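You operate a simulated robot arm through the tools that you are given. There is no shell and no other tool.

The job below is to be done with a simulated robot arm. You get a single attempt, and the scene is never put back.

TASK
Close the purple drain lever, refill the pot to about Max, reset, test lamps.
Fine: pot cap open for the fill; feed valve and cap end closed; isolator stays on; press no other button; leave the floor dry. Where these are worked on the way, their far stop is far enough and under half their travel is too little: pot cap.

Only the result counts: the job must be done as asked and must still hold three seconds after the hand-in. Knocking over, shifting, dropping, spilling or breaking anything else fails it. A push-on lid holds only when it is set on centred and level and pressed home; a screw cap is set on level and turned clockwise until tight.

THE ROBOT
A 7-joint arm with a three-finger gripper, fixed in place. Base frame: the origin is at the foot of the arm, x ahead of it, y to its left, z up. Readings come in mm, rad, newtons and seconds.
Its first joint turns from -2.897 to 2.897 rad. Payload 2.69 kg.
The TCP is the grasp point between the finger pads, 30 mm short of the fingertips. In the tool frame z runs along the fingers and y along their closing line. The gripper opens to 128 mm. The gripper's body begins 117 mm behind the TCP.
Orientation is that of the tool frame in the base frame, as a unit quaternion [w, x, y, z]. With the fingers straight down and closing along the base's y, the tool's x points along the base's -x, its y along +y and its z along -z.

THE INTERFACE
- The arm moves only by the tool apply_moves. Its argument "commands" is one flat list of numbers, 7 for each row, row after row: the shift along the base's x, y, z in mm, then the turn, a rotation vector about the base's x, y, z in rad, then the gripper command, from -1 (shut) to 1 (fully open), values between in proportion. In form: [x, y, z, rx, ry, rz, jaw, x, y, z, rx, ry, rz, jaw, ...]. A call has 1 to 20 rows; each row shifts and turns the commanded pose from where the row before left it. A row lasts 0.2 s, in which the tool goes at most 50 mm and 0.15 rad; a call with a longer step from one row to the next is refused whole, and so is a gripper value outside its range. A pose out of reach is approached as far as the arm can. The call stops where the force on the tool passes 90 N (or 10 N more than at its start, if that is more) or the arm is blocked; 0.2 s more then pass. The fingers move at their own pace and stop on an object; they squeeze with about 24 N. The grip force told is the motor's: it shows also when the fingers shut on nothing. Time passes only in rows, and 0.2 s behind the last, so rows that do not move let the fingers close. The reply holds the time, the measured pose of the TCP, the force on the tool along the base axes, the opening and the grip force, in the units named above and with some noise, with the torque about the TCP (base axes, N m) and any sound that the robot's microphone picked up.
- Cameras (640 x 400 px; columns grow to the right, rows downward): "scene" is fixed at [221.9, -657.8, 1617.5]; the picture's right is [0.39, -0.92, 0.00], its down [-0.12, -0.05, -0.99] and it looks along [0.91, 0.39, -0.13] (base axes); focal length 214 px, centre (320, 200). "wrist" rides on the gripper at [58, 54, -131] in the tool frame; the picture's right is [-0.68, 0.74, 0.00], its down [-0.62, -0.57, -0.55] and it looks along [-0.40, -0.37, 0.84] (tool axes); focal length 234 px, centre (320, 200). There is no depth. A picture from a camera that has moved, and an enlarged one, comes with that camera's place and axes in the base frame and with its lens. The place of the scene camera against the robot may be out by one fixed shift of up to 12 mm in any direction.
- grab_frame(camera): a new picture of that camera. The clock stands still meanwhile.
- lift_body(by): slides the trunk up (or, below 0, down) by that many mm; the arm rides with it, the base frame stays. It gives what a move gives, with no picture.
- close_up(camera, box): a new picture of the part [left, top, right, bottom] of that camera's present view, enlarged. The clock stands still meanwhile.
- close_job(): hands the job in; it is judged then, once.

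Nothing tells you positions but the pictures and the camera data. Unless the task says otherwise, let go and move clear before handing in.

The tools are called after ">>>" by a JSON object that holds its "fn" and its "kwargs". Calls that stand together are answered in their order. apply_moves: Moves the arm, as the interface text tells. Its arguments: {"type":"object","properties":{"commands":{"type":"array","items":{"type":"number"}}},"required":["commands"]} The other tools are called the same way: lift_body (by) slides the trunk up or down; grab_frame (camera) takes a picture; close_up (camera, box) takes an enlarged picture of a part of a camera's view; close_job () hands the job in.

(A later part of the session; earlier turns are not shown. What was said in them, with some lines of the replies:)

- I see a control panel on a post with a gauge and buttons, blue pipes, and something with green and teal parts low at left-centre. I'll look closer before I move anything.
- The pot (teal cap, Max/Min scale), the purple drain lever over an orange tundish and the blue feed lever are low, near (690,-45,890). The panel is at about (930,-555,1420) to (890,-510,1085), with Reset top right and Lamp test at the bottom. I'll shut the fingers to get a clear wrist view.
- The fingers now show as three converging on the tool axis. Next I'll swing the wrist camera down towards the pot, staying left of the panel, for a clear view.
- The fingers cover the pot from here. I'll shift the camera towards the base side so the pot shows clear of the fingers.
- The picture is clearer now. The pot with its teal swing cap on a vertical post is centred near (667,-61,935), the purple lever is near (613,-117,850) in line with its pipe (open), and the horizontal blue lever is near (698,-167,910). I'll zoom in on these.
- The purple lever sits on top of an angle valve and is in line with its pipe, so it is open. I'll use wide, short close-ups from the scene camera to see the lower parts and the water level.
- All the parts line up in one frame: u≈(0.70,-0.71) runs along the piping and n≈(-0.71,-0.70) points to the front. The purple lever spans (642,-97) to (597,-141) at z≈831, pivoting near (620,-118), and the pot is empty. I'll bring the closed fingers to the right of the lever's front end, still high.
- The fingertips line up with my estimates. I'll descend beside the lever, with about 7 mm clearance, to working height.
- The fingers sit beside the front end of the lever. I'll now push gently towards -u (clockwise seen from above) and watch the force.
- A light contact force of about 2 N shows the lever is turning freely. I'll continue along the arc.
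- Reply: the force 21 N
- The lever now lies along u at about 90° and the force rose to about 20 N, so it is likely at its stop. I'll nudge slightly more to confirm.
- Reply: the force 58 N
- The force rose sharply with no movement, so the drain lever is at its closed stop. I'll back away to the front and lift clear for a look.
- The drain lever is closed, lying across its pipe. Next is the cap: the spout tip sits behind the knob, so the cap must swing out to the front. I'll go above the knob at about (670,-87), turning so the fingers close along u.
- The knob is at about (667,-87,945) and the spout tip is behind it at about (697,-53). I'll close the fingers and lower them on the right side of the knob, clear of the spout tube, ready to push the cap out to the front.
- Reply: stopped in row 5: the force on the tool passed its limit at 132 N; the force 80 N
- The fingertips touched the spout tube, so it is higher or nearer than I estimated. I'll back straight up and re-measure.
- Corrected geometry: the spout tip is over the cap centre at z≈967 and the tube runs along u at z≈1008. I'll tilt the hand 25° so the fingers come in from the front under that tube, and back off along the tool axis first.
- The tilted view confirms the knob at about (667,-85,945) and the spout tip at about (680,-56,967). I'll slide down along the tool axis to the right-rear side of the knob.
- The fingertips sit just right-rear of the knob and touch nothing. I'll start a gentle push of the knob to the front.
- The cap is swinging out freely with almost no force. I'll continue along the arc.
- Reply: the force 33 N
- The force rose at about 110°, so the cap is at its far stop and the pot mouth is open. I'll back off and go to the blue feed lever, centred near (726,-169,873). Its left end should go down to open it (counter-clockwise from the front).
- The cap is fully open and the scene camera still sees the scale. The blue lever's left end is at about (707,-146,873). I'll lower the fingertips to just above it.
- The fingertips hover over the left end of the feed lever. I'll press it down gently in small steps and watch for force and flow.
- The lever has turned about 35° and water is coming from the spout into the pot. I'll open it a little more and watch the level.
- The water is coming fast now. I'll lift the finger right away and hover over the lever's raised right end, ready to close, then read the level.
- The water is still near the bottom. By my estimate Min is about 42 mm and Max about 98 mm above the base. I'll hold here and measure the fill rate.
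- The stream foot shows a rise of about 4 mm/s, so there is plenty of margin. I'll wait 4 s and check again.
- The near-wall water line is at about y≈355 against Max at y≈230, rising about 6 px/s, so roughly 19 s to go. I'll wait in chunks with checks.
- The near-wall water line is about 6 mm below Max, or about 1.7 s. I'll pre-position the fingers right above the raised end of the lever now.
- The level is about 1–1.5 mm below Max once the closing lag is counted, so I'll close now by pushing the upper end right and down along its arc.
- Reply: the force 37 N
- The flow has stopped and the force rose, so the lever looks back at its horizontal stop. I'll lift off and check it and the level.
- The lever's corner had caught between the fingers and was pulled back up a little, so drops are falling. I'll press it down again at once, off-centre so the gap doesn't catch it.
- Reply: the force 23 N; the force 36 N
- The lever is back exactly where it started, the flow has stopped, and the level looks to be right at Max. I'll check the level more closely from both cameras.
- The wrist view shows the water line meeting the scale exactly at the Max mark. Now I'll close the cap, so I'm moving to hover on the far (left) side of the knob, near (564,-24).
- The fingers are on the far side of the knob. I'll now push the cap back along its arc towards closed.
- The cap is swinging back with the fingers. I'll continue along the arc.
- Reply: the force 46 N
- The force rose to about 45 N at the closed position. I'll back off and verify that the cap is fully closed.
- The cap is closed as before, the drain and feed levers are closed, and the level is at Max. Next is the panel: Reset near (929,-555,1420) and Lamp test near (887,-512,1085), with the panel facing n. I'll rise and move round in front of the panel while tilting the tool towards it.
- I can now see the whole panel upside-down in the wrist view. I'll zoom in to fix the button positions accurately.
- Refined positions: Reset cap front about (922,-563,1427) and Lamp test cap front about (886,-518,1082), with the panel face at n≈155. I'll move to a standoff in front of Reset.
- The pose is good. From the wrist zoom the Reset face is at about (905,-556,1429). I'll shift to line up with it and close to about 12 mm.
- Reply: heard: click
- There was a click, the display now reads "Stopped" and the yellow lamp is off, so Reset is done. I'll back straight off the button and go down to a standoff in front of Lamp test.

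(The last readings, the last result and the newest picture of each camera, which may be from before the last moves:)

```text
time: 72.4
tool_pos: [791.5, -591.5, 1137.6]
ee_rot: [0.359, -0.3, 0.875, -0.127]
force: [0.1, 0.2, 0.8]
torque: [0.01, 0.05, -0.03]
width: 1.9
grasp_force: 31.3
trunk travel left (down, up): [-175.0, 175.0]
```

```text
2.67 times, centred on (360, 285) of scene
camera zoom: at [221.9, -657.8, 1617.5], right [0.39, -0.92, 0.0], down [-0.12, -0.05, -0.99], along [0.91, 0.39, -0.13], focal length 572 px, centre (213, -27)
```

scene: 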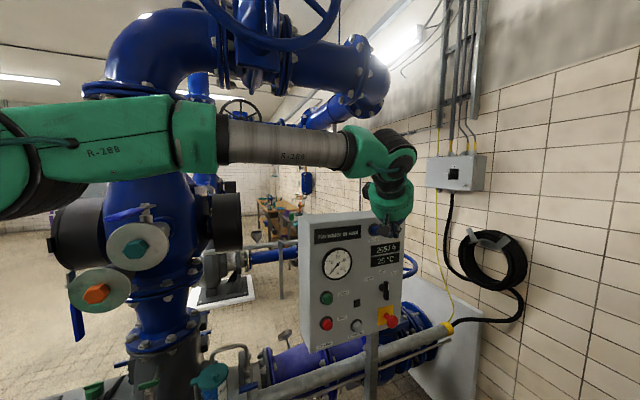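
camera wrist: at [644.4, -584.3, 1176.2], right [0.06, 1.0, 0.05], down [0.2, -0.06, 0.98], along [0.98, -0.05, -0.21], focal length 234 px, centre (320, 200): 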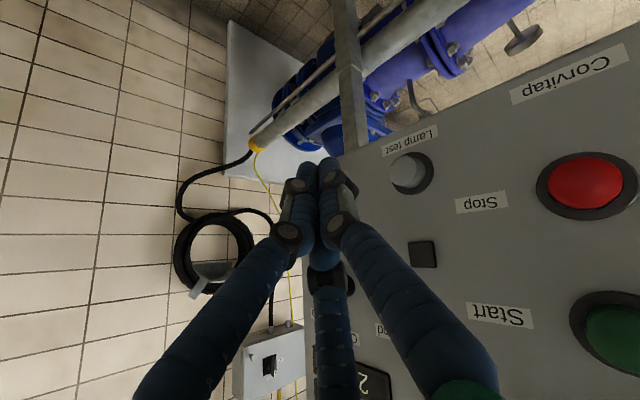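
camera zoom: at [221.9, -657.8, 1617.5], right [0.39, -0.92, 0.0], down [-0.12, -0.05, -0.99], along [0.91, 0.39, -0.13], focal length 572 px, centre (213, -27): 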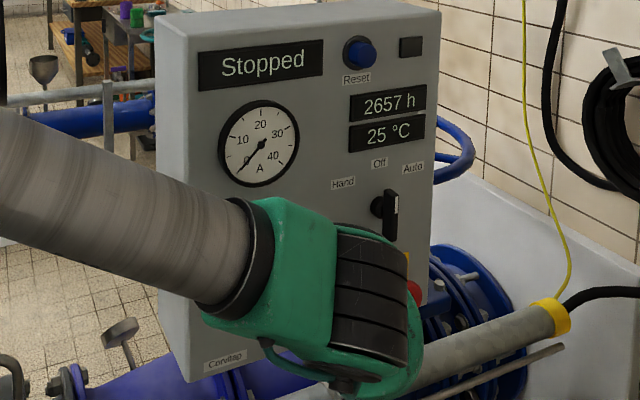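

The zoom puts the Lamp test face at about (865,-513,1105). From how Reset responded, the tool should click at about (847,-518,1124). I'll move to about 15 mm short of it.

>>> {"fn": "apply_moves", "kwargs": {"commands": [14, 19.8, -4.4, 0, 0, 0, -1, 14, 19.8, -4.4, 0, 0, 0, -1, 14, 19.8, -4.4, 0, 0, 0, -1]}}

>>> {"fn": "close_up", "kwargs": {"camera": "wrist", "box": [280, 80, 440, 200]}}

>>> {"fn": "close_up", "kwargs": {"camera": "scene", "box": [290, 210, 430, 360]}}

```text
time: 73.2
tool_pos: [835.3, -530.0, 1125.8]
ee_rot: [0.359, -0.299, 0.875, -0.126]
force: [-0.5, 0.2, 0.7]
torque: [-0.01, -0.01, 0.03]
width: 2.0
grasp_force: 31.4
trunk travel left (down, up): [-175.0, 175.0]
```

```text
3.33 times, centred on (360, 140) of wrist
camera zoom: at [686.5, -522.9, 1163.9], right [0.06, 1.0, 0.05], down [0.21, -0.07, 0.98], along [0.98, -0.05, -0.21], focal length 781 px, centre (187, 400)
```

zoom: 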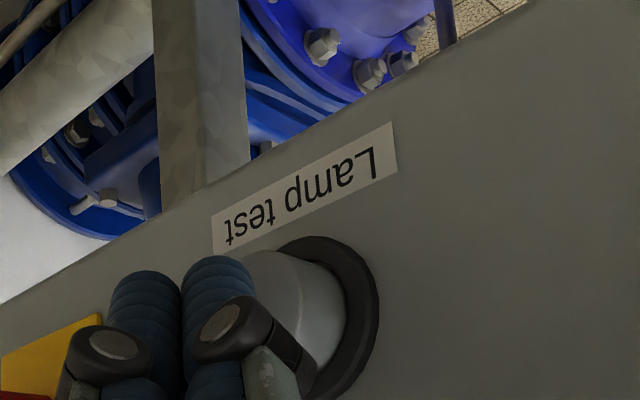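

```text
2.67 times, centred on (360, 285) of scene
camera zoom: at [221.9, -657.8, 1617.5], right [0.39, -0.92, 0.0], down [-0.12, -0.05, -0.99], along [0.91, 0.39, -0.13], focal length 572 px, centre (213, -27)
```

zoom: 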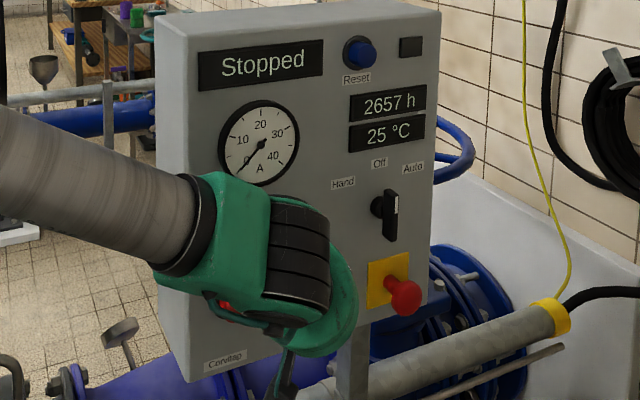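

>>> {"fn": "apply_moves", "kwargs": {"commands": [2, 2, 0, 0, 0, 0, -1, 2, 2, 0, 0, 0, 0, -1, 2, 2, 0, 0, 0, 0, -1]}}

>>> {"fn": "apply_moves", "kwargs": {"commands": [1.4, 1.4, 0, 0, 0, 0, -1, 1.4, 1.4, 0, 0, 0, 0, -1]}}

>>> {"fn": "apply_moves", "kwargs": {"commands": [1.4, 1.4, 0, 0, 0, 0, -1]}}

>>> {"fn": "close_up", "kwargs": {"camera": "scene", "box": [290, 210, 430, 360]}}

>>> {"fn": "close_up", "kwargs": {"camera": "wrist", "box": [280, 80, 440, 200]}}

```text
time: 74.0
tool_pos: [838.6, -525.7, 1126.0]
ee_rot: [0.359, -0.3, 0.875, -0.126]
force: [-0.6, 0.1, 0.6]
torque: [-0.05, 0.0, -0.03]
width: 2.0
grasp_force: 31.3
trunk travel left (down, up): [-175.0, 175.0]
```

```text
time: 74.6
tool_pos: [841.6, -522.7, 1125.4]
ee_rot: [0.36, -0.299, 0.875, -0.125]
force: [-0.8, -1.7, 1.2]
torque: [0.0, -0.05, -0.05]
width: 2.1
grasp_force: 31.6
trunk travel left (down, up): [-175.0, 175.0]
```

```text
time: 75.0
tool_pos: [841.7, -521.8, 1124.5]
ee_rot: [0.359, -0.3, 0.875, -0.126]
force: [-1.2, -3.2, 1.4]
torque: [-0.04, -0.02, -0.05]
width: 2.3
grasp_force: 31.8
trunk travel left (down, up): [-175.0, 175.0]
```

```text
2.67 times, centred on (360, 285) of scene
camera zoom: at [221.9, -657.8, 1617.5], right [0.39, -0.92, 0.0], down [-0.12, -0.05, -0.99], along [0.91, 0.39, -0.13], focal length 572 px, centre (213, -27)
```

zoom: 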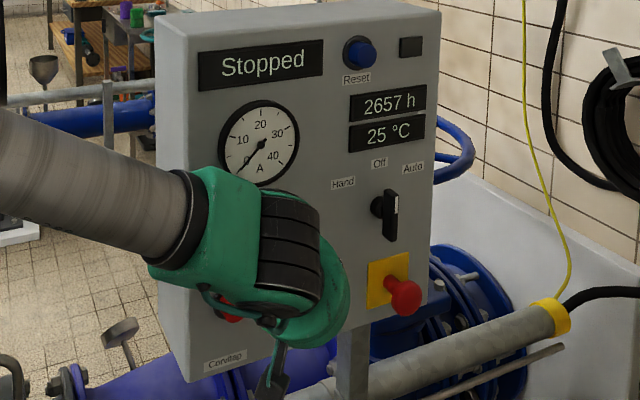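

```text
3.33 times, centred on (360, 140) of wrist
camera zoom: at [694.9, -513.0, 1163.0], right [0.06, 1.0, 0.05], down [0.21, -0.07, 0.98], along [0.98, -0.05, -0.21], focal length 781 px, centre (187, 400)
```

zoom: 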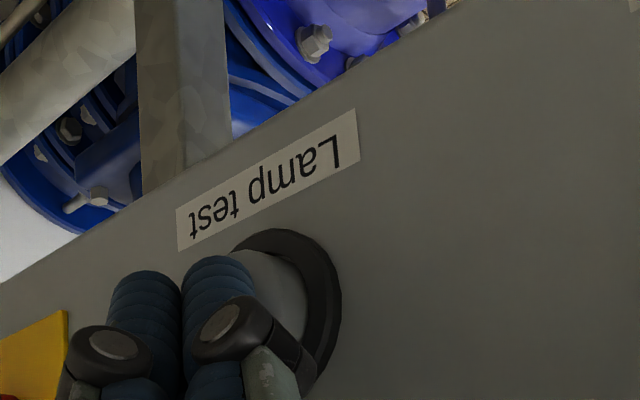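

Contact has begun at about 3 N, as it did with Reset. I'll press in a few more millimetres until it clicks.

>>> {"fn": "apply_moves", "kwargs": {"commands": [1.4, 1.4, 0, 0, 0, 0, -1, 1.4, 1.4, 0, 0, 0, 0, -1]}}

>>> {"fn": "close_up", "kwargs": {"camera": "scene", "box": [290, 210, 430, 360]}}

```text
time: 75.6
tool_pos: [846.0, -518.7, 1125.7]
ee_rot: [0.359, -0.3, 0.875, -0.125]
force: [-3.8, -0.8, 0.7]
torque: [-0.02, 0.04, 0.01]
width: 2.1
grasp_force: 31.3
trunk travel left (down, up): [-175.0, 175.0]
heard: click
```

```text
2.67 times, centred on (360, 285) of scene
camera zoom: at [221.9, -657.8, 1617.5], right [0.39, -0.92, 0.0], down [-0.12, -0.05, -0.99], along [0.91, 0.39, -0.13], focal length 572 px, centre (213, -27)
```

zoom: 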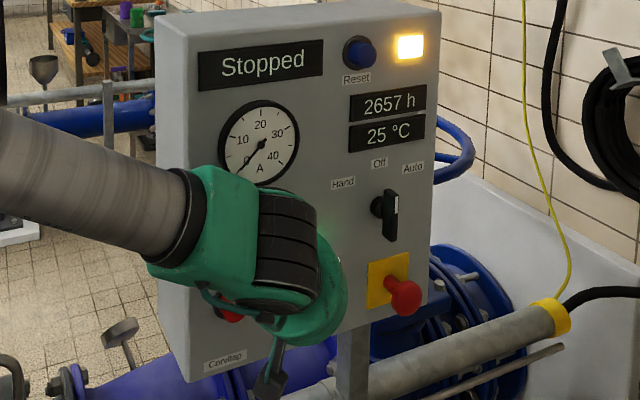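

It clicked and the lamp lights while pressed, so the lamp test works. I'll hold briefly, then release straight back and move clear.

>>> {"fn": "apply_moves", "kwargs": {"commands": [0, 0, 0, 0, 0, 0, -1, 0, 0, 0, 0, 0, 0, -1, 0, 0, 0, 0, 0, 0, -1, 0, 0, 0, 0, 0, 0, -1]}}

>>> {"fn": "close_up", "kwargs": {"camera": "scene", "box": [290, 210, 430, 360]}}

>>> {"fn": "apply_moves", "kwargs": {"commands": [-3, -3, 0, 0, 0, 0, -1, -8, -8, 0, 0, 0, 0, -1, -16, -20, 0, 0, 0, 0, -1, -28, -30, 5, 0, 0, 0, -1, -25, -20, 35, 0, 0, 0, -1, -25, -10, 40, 0, 0, 0, -1, -25, 0, 40, 0, 0, 0, -1]}}

>>> {"fn": "grab_frame", "kwargs": {"camera": "scene"}}

>>> {"fn": "close_up", "kwargs": {"camera": "scene", "box": [290, 210, 430, 360]}}

>>> {"fn": "close_up", "kwargs": {"camera": "scene", "box": [140, 380, 300, 400]}}

```text
time: 76.6
tool_pos: [845.3, -518.4, 1125.7]
ee_rot: [0.36, -0.299, 0.875, -0.126]
force: [-2.7, -1.9, -1.2]
torque: [0.0, 0.03, -0.02]
width: 1.9
grasp_force: 31.4
trunk travel left (down, up): [-175.0, 175.0]
```

```text
2.67 times, centred on (360, 285) of scene
camera zoom: at [221.9, -657.8, 1617.5], right [0.39, -0.92, 0.0], down [-0.12, -0.05, -0.99], along [0.91, 0.39, -0.13], focal length 572 px, centre (213, -27)
```

zoom: 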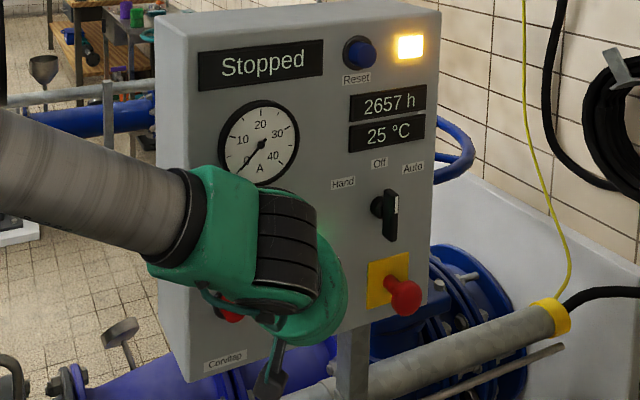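

```text
time: 78.2
tool_pos: [715.9, -611.0, 1244.7]
ee_rot: [0.359, -0.299, 0.875, -0.126]
force: [-0.1, -0.5, -0.6]
torque: [0.02, -0.03, -0.02]
width: 2.0
grasp_force: 31.4
trunk travel left (down, up): [-175.0, 175.0]
```

```text
taken
```

scene: 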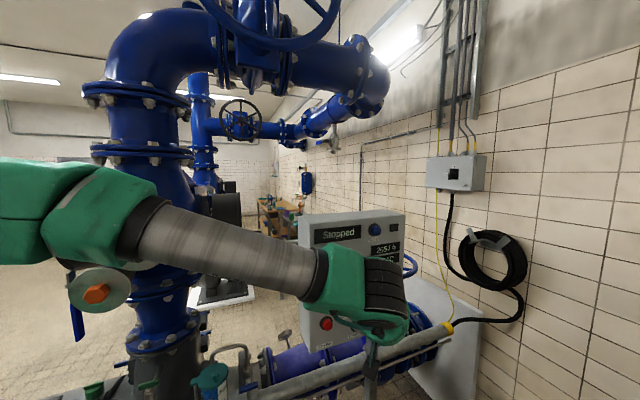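

```text
2.67 times, centred on (360, 285) of scene
camera zoom: at [221.9, -657.8, 1617.5], right [0.39, -0.92, 0.0], down [-0.12, -0.05, -0.99], along [0.91, 0.39, -0.13], focal length 572 px, centre (213, -27)
```

zoom: 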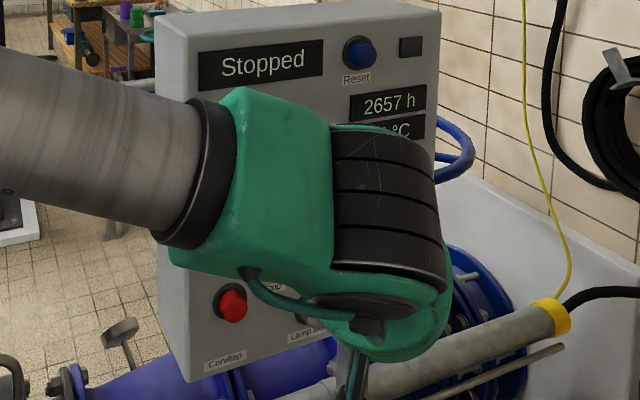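

```text
4.00 times, centred on (220, 390) of scene
camera zoom: at [221.9, -657.8, 1617.5], right [0.39, -0.92, 0.0], down [-0.12, -0.05, -0.99], along [0.91, 0.39, -0.13], focal length 858 px, centre (720, -560)
```

zoom: 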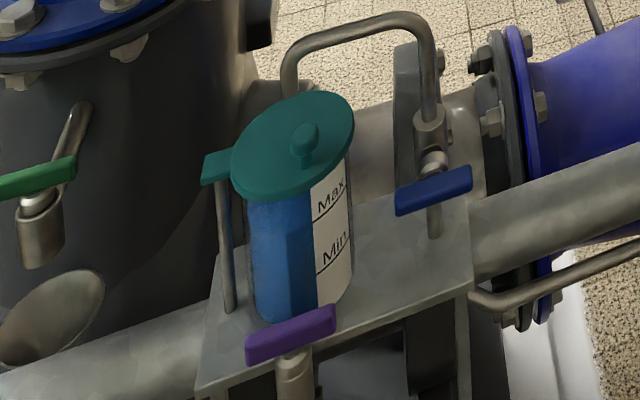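

Everything looks right: the lamp is off again, the display reads "Stopped", and the cap and both levers are closed. I'll move the arm further clear and do a final check.

>>> {"fn": "apply_moves", "kwargs": {"commands": [-15, 12, 44, 0, 0, 0, -1, -15, 12, 44, 0, 0, 0, -1, -15, 12, 44, 0, 0, 0, -1, -15, 12, 44, 0, 0, 0, -1, -15, 12, 44, 0, 0, 0, -1, -15, 12, 44, 0, 0, 0, -1, -10, 12, 44, 0, 0, 0, -1]}}

>>> {"fn": "grab_frame", "kwargs": {"camera": "scene"}}

>>> {"fn": "close_up", "kwargs": {"camera": "scene", "box": [290, 210, 430, 360]}}

>>> {"fn": "close_up", "kwargs": {"camera": "scene", "box": [190, 370, 270, 400]}}

>>> {"fn": "close_up", "kwargs": {"camera": "scene", "box": [60, 398, 380, 400]}}

```text
time: 79.8
tool_pos: [614.8, -523.2, 1555.1]
ee_rot: [0.36, -0.3, 0.875, -0.126]
force: [0.1, 0.0, -0.3]
torque: [-0.03, -0.01, -0.01]
width: 1.9
grasp_force: 31.6
trunk travel left (down, up): [-175.0, 175.0]
```

```text
taken
```

scene: 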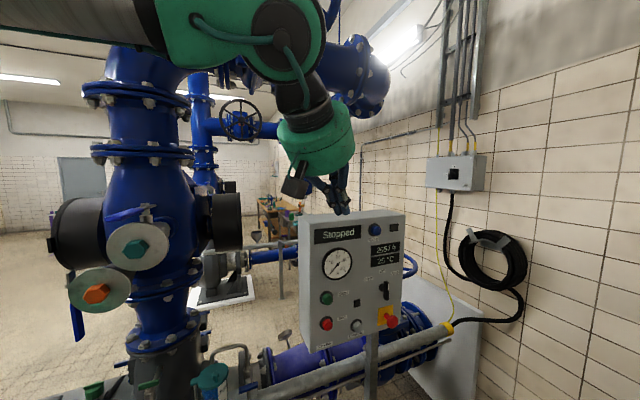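

```text
2.67 times, centred on (360, 285) of scene
camera zoom: at [221.9, -657.8, 1617.5], right [0.39, -0.92, 0.0], down [-0.12, -0.05, -0.99], along [0.91, 0.39, -0.13], focal length 572 px, centre (213, -27)
```

zoom: 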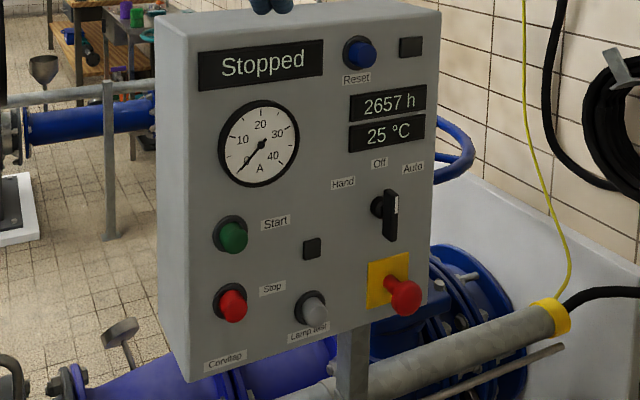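

```text
8.00 times, centred on (230, 385) of scene
camera zoom: at [221.9, -657.8, 1617.5], right [0.39, -0.92, 0.0], down [-0.12, -0.05, -0.99], along [0.91, 0.39, -0.13], focal length 1716 px, centre (1040, -1280)
```

zoom: 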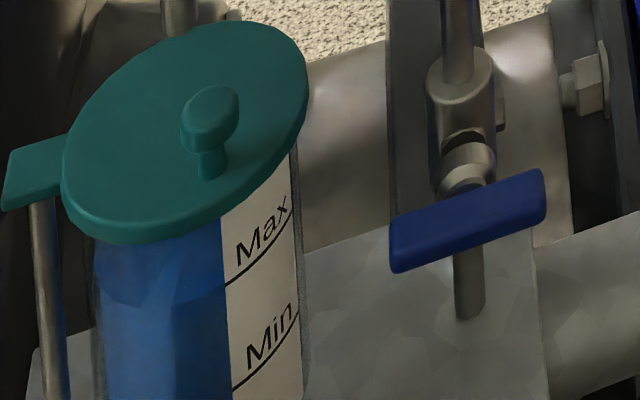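

```text
2.00 times, centred on (220, 399) of scene
camera zoom: at [221.9, -657.8, 1617.5], right [0.39, -0.92, 0.0], down [-0.12, -0.05, -0.99], along [0.91, 0.39, -0.13], focal length 429 px, centre (520, -198)
```

zoom: 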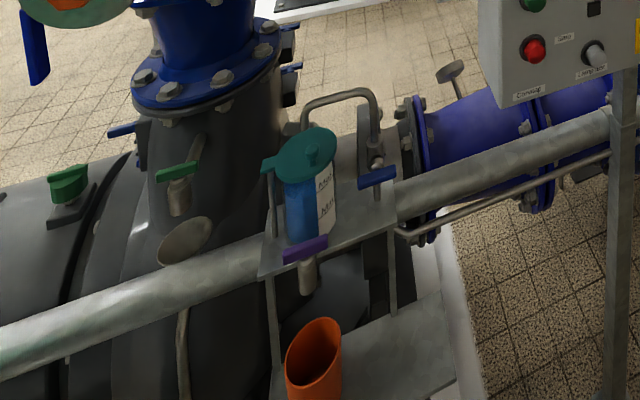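

The drain lever is closed, the pot is filled to the Max line, and the cap and feed lever are back exactly where they started. The alarm is reset, the lamp test is done, the isolator is untouched, the floor is dry and the arm is clear, so I'm handing in.

>>> {"fn": "close_job", "kwargs": {}}

```text
The job is handed in.
```

I've handed in the job with every step done; the hand-in reply gave no verdict.

- **Drain:** the purple lever is turned across its pipe, against its closed stop.
- **Fill:** I swung the pot cap open to its far stop and opened the blue feed valve. The water came up to the Max line in both camera views. While I was shutting the feed, the lever caught between the fingers and lifted slightly, so a few drops fell into the pot before I pressed it fully shut.
- **Cap and feed valve:** both are closed and back in the same positions as at the start.
- **Reset:** the button clicked, the display changed from "No water at seal" to "Stopped", and the yellow lamp went out.
- **Lamp test:** the button clicked, the lamp lit while it was held, and it went out on release.
- **Other checks:** no other button was pressed, the isolator was not touched, and I saw no water on the floor. The arm is clear of everything.

While I was lining up for the cap, the fingertips hit the metal spout tube with about 132 N. I saw no movement or damage, and the tube worked normally for the fill.
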